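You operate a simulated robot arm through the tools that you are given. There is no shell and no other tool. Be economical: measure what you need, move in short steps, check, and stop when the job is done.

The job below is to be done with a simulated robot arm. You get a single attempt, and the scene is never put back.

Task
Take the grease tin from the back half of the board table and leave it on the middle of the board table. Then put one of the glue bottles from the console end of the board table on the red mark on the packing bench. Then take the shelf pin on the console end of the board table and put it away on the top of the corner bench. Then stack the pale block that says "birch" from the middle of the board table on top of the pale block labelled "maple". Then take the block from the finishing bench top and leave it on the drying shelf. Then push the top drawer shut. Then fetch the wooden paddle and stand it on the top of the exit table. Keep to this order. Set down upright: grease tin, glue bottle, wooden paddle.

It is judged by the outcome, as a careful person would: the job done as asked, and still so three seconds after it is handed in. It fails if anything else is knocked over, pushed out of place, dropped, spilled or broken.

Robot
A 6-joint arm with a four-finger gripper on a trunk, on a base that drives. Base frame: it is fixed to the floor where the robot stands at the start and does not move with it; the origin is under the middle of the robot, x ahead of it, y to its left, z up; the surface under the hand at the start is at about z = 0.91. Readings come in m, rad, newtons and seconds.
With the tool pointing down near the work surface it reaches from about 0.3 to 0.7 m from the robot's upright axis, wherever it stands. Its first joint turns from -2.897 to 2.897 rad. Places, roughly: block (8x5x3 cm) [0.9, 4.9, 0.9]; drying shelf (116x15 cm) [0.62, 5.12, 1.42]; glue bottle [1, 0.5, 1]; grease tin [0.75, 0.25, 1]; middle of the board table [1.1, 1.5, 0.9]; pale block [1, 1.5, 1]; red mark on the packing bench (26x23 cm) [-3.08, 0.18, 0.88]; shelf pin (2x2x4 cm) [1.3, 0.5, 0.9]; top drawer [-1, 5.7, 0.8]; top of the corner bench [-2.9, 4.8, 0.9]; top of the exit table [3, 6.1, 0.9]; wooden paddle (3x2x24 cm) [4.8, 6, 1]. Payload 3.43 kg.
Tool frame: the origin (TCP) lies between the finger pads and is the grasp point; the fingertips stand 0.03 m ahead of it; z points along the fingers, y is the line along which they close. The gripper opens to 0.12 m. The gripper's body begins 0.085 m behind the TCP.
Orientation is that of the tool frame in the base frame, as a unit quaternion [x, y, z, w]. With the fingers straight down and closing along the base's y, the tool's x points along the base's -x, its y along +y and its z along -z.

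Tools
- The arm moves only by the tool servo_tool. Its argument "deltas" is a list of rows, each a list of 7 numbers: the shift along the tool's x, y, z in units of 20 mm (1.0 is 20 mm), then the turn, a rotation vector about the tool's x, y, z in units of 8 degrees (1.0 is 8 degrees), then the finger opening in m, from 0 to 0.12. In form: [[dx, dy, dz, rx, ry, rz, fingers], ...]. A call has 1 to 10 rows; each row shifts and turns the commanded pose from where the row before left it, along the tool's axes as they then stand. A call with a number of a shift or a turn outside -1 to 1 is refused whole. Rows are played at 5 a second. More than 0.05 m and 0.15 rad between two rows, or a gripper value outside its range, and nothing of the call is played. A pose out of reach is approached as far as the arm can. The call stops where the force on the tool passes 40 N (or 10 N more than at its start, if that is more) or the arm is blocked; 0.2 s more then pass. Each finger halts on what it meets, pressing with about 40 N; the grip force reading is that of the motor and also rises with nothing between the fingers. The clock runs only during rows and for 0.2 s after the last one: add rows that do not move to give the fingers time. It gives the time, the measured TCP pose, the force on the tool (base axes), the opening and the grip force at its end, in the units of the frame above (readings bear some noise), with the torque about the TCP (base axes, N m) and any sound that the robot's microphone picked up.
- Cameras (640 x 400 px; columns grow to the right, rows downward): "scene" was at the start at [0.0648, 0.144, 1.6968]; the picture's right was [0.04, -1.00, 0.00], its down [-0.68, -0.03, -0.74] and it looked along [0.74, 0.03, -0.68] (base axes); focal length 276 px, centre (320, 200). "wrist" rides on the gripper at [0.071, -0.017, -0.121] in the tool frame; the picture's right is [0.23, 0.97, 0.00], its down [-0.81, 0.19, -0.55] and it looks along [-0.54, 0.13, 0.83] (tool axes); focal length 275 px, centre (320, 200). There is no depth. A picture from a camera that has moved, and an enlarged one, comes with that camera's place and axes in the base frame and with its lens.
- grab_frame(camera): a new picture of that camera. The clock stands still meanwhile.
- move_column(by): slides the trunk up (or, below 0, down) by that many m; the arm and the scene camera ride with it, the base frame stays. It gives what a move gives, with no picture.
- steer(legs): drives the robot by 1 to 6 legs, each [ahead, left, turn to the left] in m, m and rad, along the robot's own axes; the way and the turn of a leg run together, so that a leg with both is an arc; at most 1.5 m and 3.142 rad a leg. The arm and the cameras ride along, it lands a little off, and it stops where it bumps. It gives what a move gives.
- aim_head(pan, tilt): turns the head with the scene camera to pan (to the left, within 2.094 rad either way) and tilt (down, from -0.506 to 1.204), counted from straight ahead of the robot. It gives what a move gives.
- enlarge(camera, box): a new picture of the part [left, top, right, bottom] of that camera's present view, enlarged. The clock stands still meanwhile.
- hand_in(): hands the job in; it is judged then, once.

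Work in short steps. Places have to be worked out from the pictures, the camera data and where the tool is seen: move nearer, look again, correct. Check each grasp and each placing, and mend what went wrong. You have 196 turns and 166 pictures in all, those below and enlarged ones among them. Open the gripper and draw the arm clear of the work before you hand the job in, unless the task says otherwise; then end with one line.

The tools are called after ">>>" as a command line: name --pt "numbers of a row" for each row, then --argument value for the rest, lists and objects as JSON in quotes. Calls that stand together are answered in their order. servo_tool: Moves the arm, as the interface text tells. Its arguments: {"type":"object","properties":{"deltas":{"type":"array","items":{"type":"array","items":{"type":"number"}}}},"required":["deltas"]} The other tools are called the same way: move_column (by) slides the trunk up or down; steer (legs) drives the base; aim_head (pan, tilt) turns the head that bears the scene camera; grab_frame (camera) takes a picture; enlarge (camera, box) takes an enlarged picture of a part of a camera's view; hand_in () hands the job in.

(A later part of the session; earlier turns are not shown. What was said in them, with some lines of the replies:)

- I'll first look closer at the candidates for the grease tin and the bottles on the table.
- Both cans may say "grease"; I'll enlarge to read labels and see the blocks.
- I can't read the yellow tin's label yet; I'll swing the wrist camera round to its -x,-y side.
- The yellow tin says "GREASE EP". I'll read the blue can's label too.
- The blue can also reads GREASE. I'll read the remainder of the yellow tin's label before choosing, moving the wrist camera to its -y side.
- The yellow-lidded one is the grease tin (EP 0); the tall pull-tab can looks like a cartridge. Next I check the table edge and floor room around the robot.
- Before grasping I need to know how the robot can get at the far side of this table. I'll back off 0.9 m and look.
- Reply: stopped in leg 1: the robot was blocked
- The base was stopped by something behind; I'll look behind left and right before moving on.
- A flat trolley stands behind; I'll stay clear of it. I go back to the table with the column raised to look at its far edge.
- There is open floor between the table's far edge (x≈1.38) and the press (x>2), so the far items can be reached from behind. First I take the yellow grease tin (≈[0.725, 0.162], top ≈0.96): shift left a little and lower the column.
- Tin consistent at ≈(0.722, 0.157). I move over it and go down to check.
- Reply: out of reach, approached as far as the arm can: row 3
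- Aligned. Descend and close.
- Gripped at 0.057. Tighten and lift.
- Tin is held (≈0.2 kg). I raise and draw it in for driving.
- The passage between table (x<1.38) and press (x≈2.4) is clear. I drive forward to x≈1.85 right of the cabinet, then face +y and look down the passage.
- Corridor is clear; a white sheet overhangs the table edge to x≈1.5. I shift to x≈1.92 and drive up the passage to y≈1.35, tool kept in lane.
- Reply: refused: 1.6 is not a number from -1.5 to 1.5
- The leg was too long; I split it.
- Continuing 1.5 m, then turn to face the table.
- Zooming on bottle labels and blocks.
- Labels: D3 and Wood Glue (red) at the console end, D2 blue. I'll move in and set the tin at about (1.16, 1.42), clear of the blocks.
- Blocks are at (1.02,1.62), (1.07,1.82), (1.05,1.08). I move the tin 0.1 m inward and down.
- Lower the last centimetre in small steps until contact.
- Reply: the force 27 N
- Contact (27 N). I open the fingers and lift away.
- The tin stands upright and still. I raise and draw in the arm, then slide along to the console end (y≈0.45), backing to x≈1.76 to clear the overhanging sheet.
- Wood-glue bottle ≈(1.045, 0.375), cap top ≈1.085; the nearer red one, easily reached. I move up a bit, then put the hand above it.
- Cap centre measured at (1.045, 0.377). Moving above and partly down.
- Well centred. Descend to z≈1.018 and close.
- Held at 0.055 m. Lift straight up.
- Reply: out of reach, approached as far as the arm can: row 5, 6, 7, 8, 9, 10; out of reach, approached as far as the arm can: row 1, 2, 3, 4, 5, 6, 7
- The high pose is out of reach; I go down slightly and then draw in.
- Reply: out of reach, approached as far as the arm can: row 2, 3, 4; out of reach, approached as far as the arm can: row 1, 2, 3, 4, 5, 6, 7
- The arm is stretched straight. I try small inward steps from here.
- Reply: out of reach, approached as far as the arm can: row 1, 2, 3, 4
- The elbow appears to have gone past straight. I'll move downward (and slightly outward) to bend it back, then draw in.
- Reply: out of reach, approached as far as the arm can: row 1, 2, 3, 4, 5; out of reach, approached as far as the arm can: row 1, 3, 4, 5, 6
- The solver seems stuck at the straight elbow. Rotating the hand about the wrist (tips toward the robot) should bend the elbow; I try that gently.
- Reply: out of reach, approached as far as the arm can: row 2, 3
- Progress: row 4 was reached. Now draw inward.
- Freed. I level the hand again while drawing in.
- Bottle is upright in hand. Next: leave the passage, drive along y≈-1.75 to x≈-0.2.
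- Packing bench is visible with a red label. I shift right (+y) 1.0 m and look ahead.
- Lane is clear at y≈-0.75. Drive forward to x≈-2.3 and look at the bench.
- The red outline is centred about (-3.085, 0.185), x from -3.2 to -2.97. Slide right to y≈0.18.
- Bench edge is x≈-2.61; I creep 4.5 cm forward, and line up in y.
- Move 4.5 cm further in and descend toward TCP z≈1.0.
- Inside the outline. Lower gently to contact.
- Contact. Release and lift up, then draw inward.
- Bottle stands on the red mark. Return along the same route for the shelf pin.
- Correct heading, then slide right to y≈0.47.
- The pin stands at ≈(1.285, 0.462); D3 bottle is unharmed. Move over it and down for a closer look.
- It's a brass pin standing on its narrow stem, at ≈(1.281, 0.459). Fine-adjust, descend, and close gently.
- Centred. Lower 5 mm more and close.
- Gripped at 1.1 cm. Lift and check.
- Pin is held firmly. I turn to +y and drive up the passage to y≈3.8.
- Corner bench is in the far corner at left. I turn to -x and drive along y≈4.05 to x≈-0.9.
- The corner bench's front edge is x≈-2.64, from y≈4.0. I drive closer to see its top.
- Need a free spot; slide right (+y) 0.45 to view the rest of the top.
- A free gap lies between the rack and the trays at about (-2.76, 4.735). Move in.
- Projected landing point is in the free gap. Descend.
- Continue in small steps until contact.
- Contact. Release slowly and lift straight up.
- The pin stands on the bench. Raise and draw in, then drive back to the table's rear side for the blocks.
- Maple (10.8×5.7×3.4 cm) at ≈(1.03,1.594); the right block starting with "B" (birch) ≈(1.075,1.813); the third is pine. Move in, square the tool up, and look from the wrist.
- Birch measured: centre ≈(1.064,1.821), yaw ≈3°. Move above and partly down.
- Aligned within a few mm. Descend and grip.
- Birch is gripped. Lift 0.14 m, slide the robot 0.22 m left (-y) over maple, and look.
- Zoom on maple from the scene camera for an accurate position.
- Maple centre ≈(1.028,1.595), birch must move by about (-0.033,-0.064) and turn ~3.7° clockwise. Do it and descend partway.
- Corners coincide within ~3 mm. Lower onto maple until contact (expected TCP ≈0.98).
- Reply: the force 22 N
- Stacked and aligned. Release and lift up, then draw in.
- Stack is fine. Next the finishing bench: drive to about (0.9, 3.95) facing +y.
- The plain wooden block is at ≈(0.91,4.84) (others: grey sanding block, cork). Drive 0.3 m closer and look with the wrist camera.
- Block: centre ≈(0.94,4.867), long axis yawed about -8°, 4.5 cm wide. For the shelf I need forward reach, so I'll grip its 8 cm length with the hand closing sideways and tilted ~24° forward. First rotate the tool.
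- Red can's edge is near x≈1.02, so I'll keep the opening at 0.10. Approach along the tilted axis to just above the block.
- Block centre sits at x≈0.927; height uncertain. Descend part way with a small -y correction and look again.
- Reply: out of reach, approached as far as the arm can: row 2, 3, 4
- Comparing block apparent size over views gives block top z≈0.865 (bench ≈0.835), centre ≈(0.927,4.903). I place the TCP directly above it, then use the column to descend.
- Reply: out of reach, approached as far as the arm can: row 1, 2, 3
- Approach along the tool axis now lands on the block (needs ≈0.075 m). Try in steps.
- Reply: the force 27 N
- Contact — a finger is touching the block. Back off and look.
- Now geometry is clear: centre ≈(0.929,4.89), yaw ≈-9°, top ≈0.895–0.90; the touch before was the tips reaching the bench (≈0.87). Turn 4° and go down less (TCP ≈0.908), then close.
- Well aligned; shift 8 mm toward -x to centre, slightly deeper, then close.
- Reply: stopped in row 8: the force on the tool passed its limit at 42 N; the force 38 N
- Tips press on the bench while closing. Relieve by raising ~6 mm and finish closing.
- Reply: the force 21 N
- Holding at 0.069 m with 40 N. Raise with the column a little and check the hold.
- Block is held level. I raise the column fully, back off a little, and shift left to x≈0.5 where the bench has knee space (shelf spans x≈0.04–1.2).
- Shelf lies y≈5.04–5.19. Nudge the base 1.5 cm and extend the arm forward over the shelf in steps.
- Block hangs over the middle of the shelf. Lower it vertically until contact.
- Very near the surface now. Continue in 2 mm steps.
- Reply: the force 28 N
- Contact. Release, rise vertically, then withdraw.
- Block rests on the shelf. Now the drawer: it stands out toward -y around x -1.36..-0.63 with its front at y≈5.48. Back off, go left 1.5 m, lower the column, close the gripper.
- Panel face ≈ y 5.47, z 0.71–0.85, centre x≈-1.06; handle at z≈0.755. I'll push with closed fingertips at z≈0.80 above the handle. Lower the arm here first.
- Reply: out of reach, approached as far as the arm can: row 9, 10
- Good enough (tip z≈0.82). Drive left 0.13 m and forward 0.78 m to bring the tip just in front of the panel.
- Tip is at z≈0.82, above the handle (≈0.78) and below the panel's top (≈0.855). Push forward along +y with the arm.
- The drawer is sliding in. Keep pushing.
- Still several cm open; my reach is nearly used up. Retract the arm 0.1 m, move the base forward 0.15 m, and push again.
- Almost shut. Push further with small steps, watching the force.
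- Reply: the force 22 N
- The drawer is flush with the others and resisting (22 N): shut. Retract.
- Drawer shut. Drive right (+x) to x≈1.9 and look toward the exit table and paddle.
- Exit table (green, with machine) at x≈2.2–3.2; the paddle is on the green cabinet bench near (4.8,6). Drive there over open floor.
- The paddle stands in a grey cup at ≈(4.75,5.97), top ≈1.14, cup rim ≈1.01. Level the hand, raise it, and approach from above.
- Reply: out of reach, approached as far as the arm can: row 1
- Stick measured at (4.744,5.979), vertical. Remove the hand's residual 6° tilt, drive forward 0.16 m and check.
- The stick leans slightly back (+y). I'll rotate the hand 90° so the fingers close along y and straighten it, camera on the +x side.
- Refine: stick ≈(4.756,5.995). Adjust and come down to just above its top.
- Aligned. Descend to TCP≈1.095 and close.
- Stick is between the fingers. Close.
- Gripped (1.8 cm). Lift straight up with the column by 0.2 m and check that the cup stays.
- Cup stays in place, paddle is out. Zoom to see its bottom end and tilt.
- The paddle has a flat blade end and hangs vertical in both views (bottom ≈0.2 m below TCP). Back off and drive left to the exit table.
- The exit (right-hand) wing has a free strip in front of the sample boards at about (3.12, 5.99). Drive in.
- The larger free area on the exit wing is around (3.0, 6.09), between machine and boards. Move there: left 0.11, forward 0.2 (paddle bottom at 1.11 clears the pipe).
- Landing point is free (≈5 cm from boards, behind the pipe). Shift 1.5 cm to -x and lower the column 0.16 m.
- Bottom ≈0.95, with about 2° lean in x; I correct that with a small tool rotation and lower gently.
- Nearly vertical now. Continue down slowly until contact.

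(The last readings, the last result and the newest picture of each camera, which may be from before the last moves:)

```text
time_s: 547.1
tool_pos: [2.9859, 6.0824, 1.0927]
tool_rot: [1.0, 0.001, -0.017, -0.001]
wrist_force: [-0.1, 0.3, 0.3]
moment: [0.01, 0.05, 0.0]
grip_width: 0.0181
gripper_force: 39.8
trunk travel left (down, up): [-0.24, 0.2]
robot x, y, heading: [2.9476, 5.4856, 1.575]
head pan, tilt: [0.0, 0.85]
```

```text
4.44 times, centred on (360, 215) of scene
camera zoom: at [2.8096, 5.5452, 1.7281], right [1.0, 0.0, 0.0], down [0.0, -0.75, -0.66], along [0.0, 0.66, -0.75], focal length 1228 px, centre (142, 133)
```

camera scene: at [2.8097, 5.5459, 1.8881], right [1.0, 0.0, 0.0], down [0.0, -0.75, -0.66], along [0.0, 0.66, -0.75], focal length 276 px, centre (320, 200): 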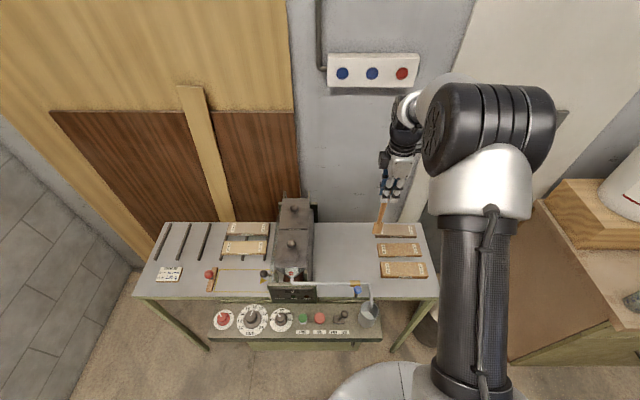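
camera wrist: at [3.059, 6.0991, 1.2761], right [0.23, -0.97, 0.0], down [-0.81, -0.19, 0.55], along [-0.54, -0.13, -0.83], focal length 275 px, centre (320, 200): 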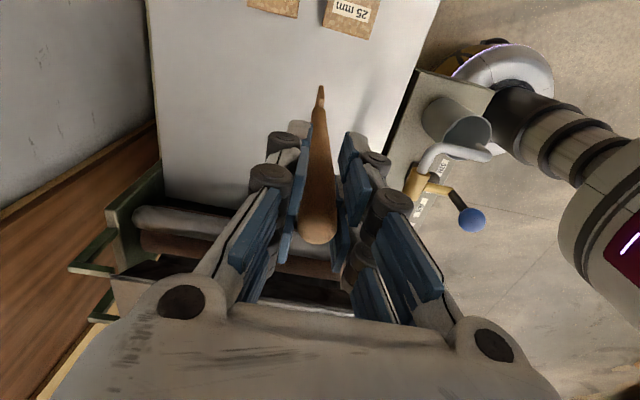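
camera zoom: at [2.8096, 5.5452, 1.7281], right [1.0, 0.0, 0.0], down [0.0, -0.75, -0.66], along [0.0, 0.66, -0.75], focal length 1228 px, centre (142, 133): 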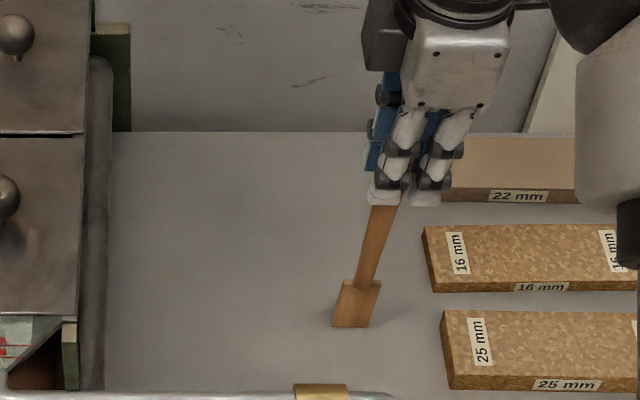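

>>> servo_tool --pt "0 0 0.15 0 0 0 0.0" --pt "0 0 0.15 0 0 0 0.0" --pt "0 0 0.1 0 0 0 0.0" --pt "0 0 0 0 0 0 0.0"

```text
time_s: 548.1
tool_pos: [2.9858, 6.0834, 1.084]
tool_rot: [1.0, 0.001, -0.018, -0.001]
wrist_force: [-0.2, 0.8, 0.1]
moment: [0.01, 0.04, 0.01]
grip_width: 0.018
gripper_force: 40.6
trunk travel left (down, up): [-0.24, 0.2]
robot x, y, heading: [2.9483, 5.4905, 1.572]
head pan, tilt: [0.0, 0.85]
```

>>> servo_tool --pt "0 0 0.12 0 0 0 0.0" --pt "0 0 0.12 0 0 0 0.0" --pt "0 0 0.1 0 0 0 0.0" --pt "0 0 0 0 0 0 0.0"

```text
time_s: 549.1
tool_pos: [2.9852, 6.0825, 1.0754]
tool_rot: [1.0, 0.0, -0.017, -0.001]
wrist_force: [-0.4, 0.1, -0.3]
moment: [0.05, -0.01, 0.01]
grip_width: 0.0183
gripper_force: 39.8
trunk travel left (down, up): [-0.24, 0.2]
robot x, y, heading: [2.9481, 5.486, 1.574]
head pan, tilt: [0.0, 0.85]
```

>>> servo_tool --pt "0 0 0.12 0 0 0 0.0" --pt "0 0 0.12 0 0 0 0.0" --pt "0 0 0.1 0 0 0 0.0" --pt "0 0 0 0 0 0 0.0"

>>> enlarge --camera "scene" --box '[310, 190, 400, 258]'

```text
time_s: 550.1
tool_pos: [2.9856, 6.0835, 1.0702]
tool_rot: [1.0, 0.0, -0.017, -0.003]
wrist_force: [0.2, -0.2, 10.5]
moment: [-0.03, -0.19, -0.02]
grip_width: 0.0183
gripper_force: 40.4
trunk travel left (down, up): [-0.24, 0.2]
robot x, y, heading: [2.9467, 5.4845, 1.571]
head pan, tilt: [0.0, 0.85]
```

```text
5.88 times, centred on (355, 224) of scene
camera zoom: at [2.8097, 5.5441, 1.7283], right [1.0, 0.0, 0.0], down [0.0, -0.75, -0.66], along [0.0, 0.66, -0.75], focal length 1626 px, centre (114, 59)
```

zoom: 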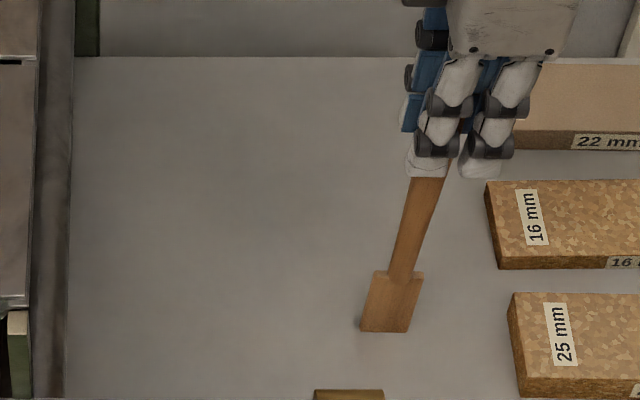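

Contact at 10 N, blade flat. Quick check of the y-lean from the wrist before releasing.

>>> grab_frame --camera "wrist"

```text
14 pictures are left
camera wrist: at [3.0602, 6.0992, 1.1895], right [0.23, -0.97, -0.01], down [-0.79, -0.19, 0.58], along [-0.57, -0.12, -0.81], focal length 275 px, centre (320, 200)
```

wrist: 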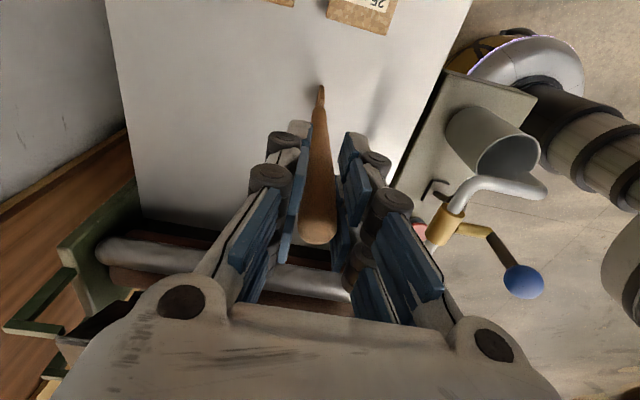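

No lean in y. Release slowly and evenly.

>>> servo_tool --pt "0 0 -0.02 0 0 0 0.016" --pt "0 0 0 0 0 0 0.019" --pt "0 0 0 0 0 0 0.02" --pt "0 0 0 0 0 0 0.022" --pt "0 0 0 0 0 0 0.025" --pt "0 0 0 0 0 0 0.03" --pt "0 0 0 0 0 0 0.038" --pt "0 0 0 0 0 0 0.045" --pt "0 0 0 0 0 0 0.05" --pt "0 0 0 0 0 0 0.05"

>>> grab_frame --camera "wrist"

```text
time_s: 552.4
tool_pos: [2.9853, 6.0831, 1.0698]
tool_rot: [1.0, 0.001, -0.018, -0.001]
wrist_force: [-0.2, -0.8, 0.2]
moment: [-0.01, -0.01, 0.01]
grip_width: 0.0503
gripper_force: 0.0
trunk travel left (down, up): [-0.24, 0.2]
robot x, y, heading: [2.9498, 5.4832, 1.575]
head pan, tilt: [0.0, 0.85]
```

```text
13 pictures are left
camera wrist: at [3.0602, 6.0994, 1.1881], right [0.23, -0.97, -0.01], down [-0.79, -0.19, 0.58], along [-0.57, -0.13, -0.81], focal length 275 px, centre (320, 200)
```

wrist: 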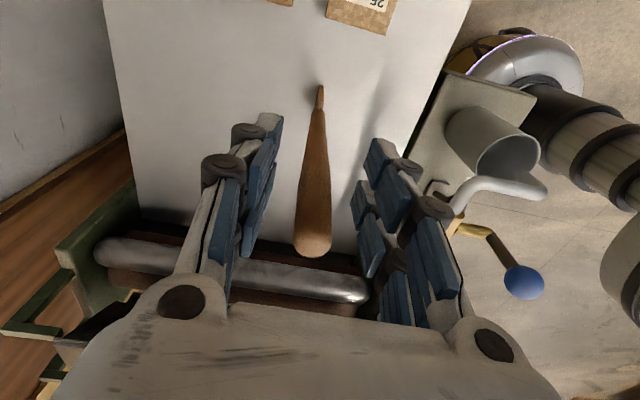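

Standing by itself. Raise vertically with the column.

>>> move_column --by 0.2

>>> grab_frame --camera "scene"

```text
time_s: 554.5
tool_pos: [2.9849, 6.0816, 1.2692]
tool_rot: [1.0, 0.0, -0.017, -0.001]
wrist_force: [0.0, 0.6, -0.3]
moment: [-0.01, -0.02, -0.03]
grip_width: 0.0502
gripper_force: 0.1
trunk travel left (down, up): [-0.44, 0.0]
robot x, y, heading: [2.9474, 5.4862, 1.576]
head pan, tilt: [0.0, 0.85]
```

```text
12 pictures are left
camera scene: at [2.8096, 5.5453, 1.928], right [1.0, 0.0, 0.0], down [0.0, -0.75, -0.66], along [0.0, 0.66, -0.75], focal length 276 px, centre (320, 200)
```

scene: 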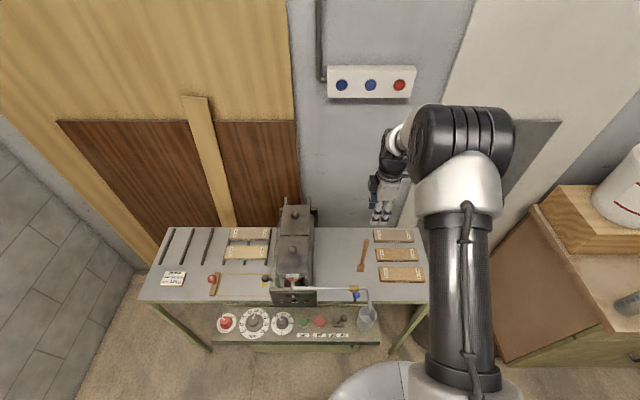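

The paddle stands. Back off and do a final check.

>>> steer --legs '[[-0.8, 0, 0]]'

>>> aim_head --pan 0.0 --tilt 0.6

>>> enlarge --camera "scene" --box '[220, 140, 440, 280]'

>>> aim_head --pan 1.8 --tilt 0.35

>>> grab_frame --camera "scene"

```text
time_s: 558.8
tool_pos: [2.9881, 5.2931, 1.27]
tool_rot: [1.0, 0.0, -0.017, -0.001]
wrist_force: [-0.4, 0.2, 0.0]
moment: [-0.02, 0.03, 0.01]
grip_width: 0.05
gripper_force: 0.1
trunk travel left (down, up): [-0.44, 0.0]
robot x, y, heading: [2.9459, 4.6979, 1.579]
head pan, tilt: [0.0, 0.85]
```

```text
time_s: 559.5
tool_pos: [2.9886, 5.293, 1.2695]
tool_rot: [1.0, 0.0, -0.017, 0.0]
wrist_force: [-0.5, -0.6, 0.3]
moment: [-0.01, 0.01, -0.04]
grip_width: 0.0501
gripper_force: 0.0
trunk travel left (down, up): [-0.44, 0.0]
robot x, y, heading: [2.9521, 4.6971, 1.575]
head pan, tilt: [0.0, 0.6]
```

```text
2.86 times, centred on (330, 210) of scene
camera zoom: at [2.8115, 4.7667, 1.949], right [1.0, 0.0, 0.0], down [0.0, -0.57, -0.82], along [0.0, 0.82, -0.57], focal length 790 px, centre (291, 171)
```

zoom: 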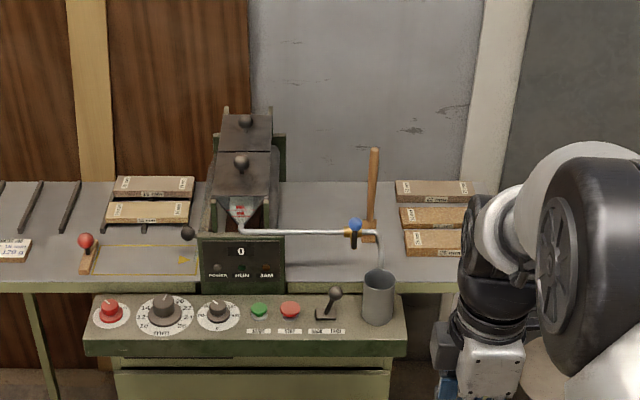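

```text
time_s: 561.3
tool_pos: [2.9892, 5.2947, 1.27]
tool_rot: [1.0, -0.001, -0.017, -0.001]
wrist_force: [-0.5, -0.4, 0.2]
moment: [-0.01, -0.02, 0.02]
grip_width: 0.0499
gripper_force: 0.0
trunk travel left (down, up): [-0.44, 0.0]
robot x, y, heading: [2.9454, 4.6938, 1.571]
head pan, tilt: [1.799, 0.351]
```

```text
10 pictures are left
camera scene: at [2.7209, 4.6568, 1.9718], right [-0.23, 0.97, 0.0], down [0.33, 0.08, -0.94], along [-0.91, -0.21, -0.34], focal length 276 px, centre (320, 200)
```

scene: 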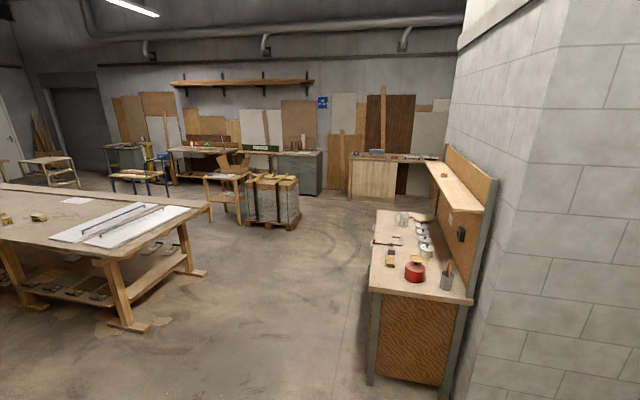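

The paddle stands upright, the block is on the drying shelf, and the stack and tin are still in place. The arm is clear and the gripper is open, so I'm handing in.

>>> hand_in

```text
The job is handed in.
```

I finished all seven steps in order and handed the job in. One judgement call: two containers on the table are labelled "grease", and I took the short one with the yellow lid, marked "GREASE EP 0", as the grease tin.
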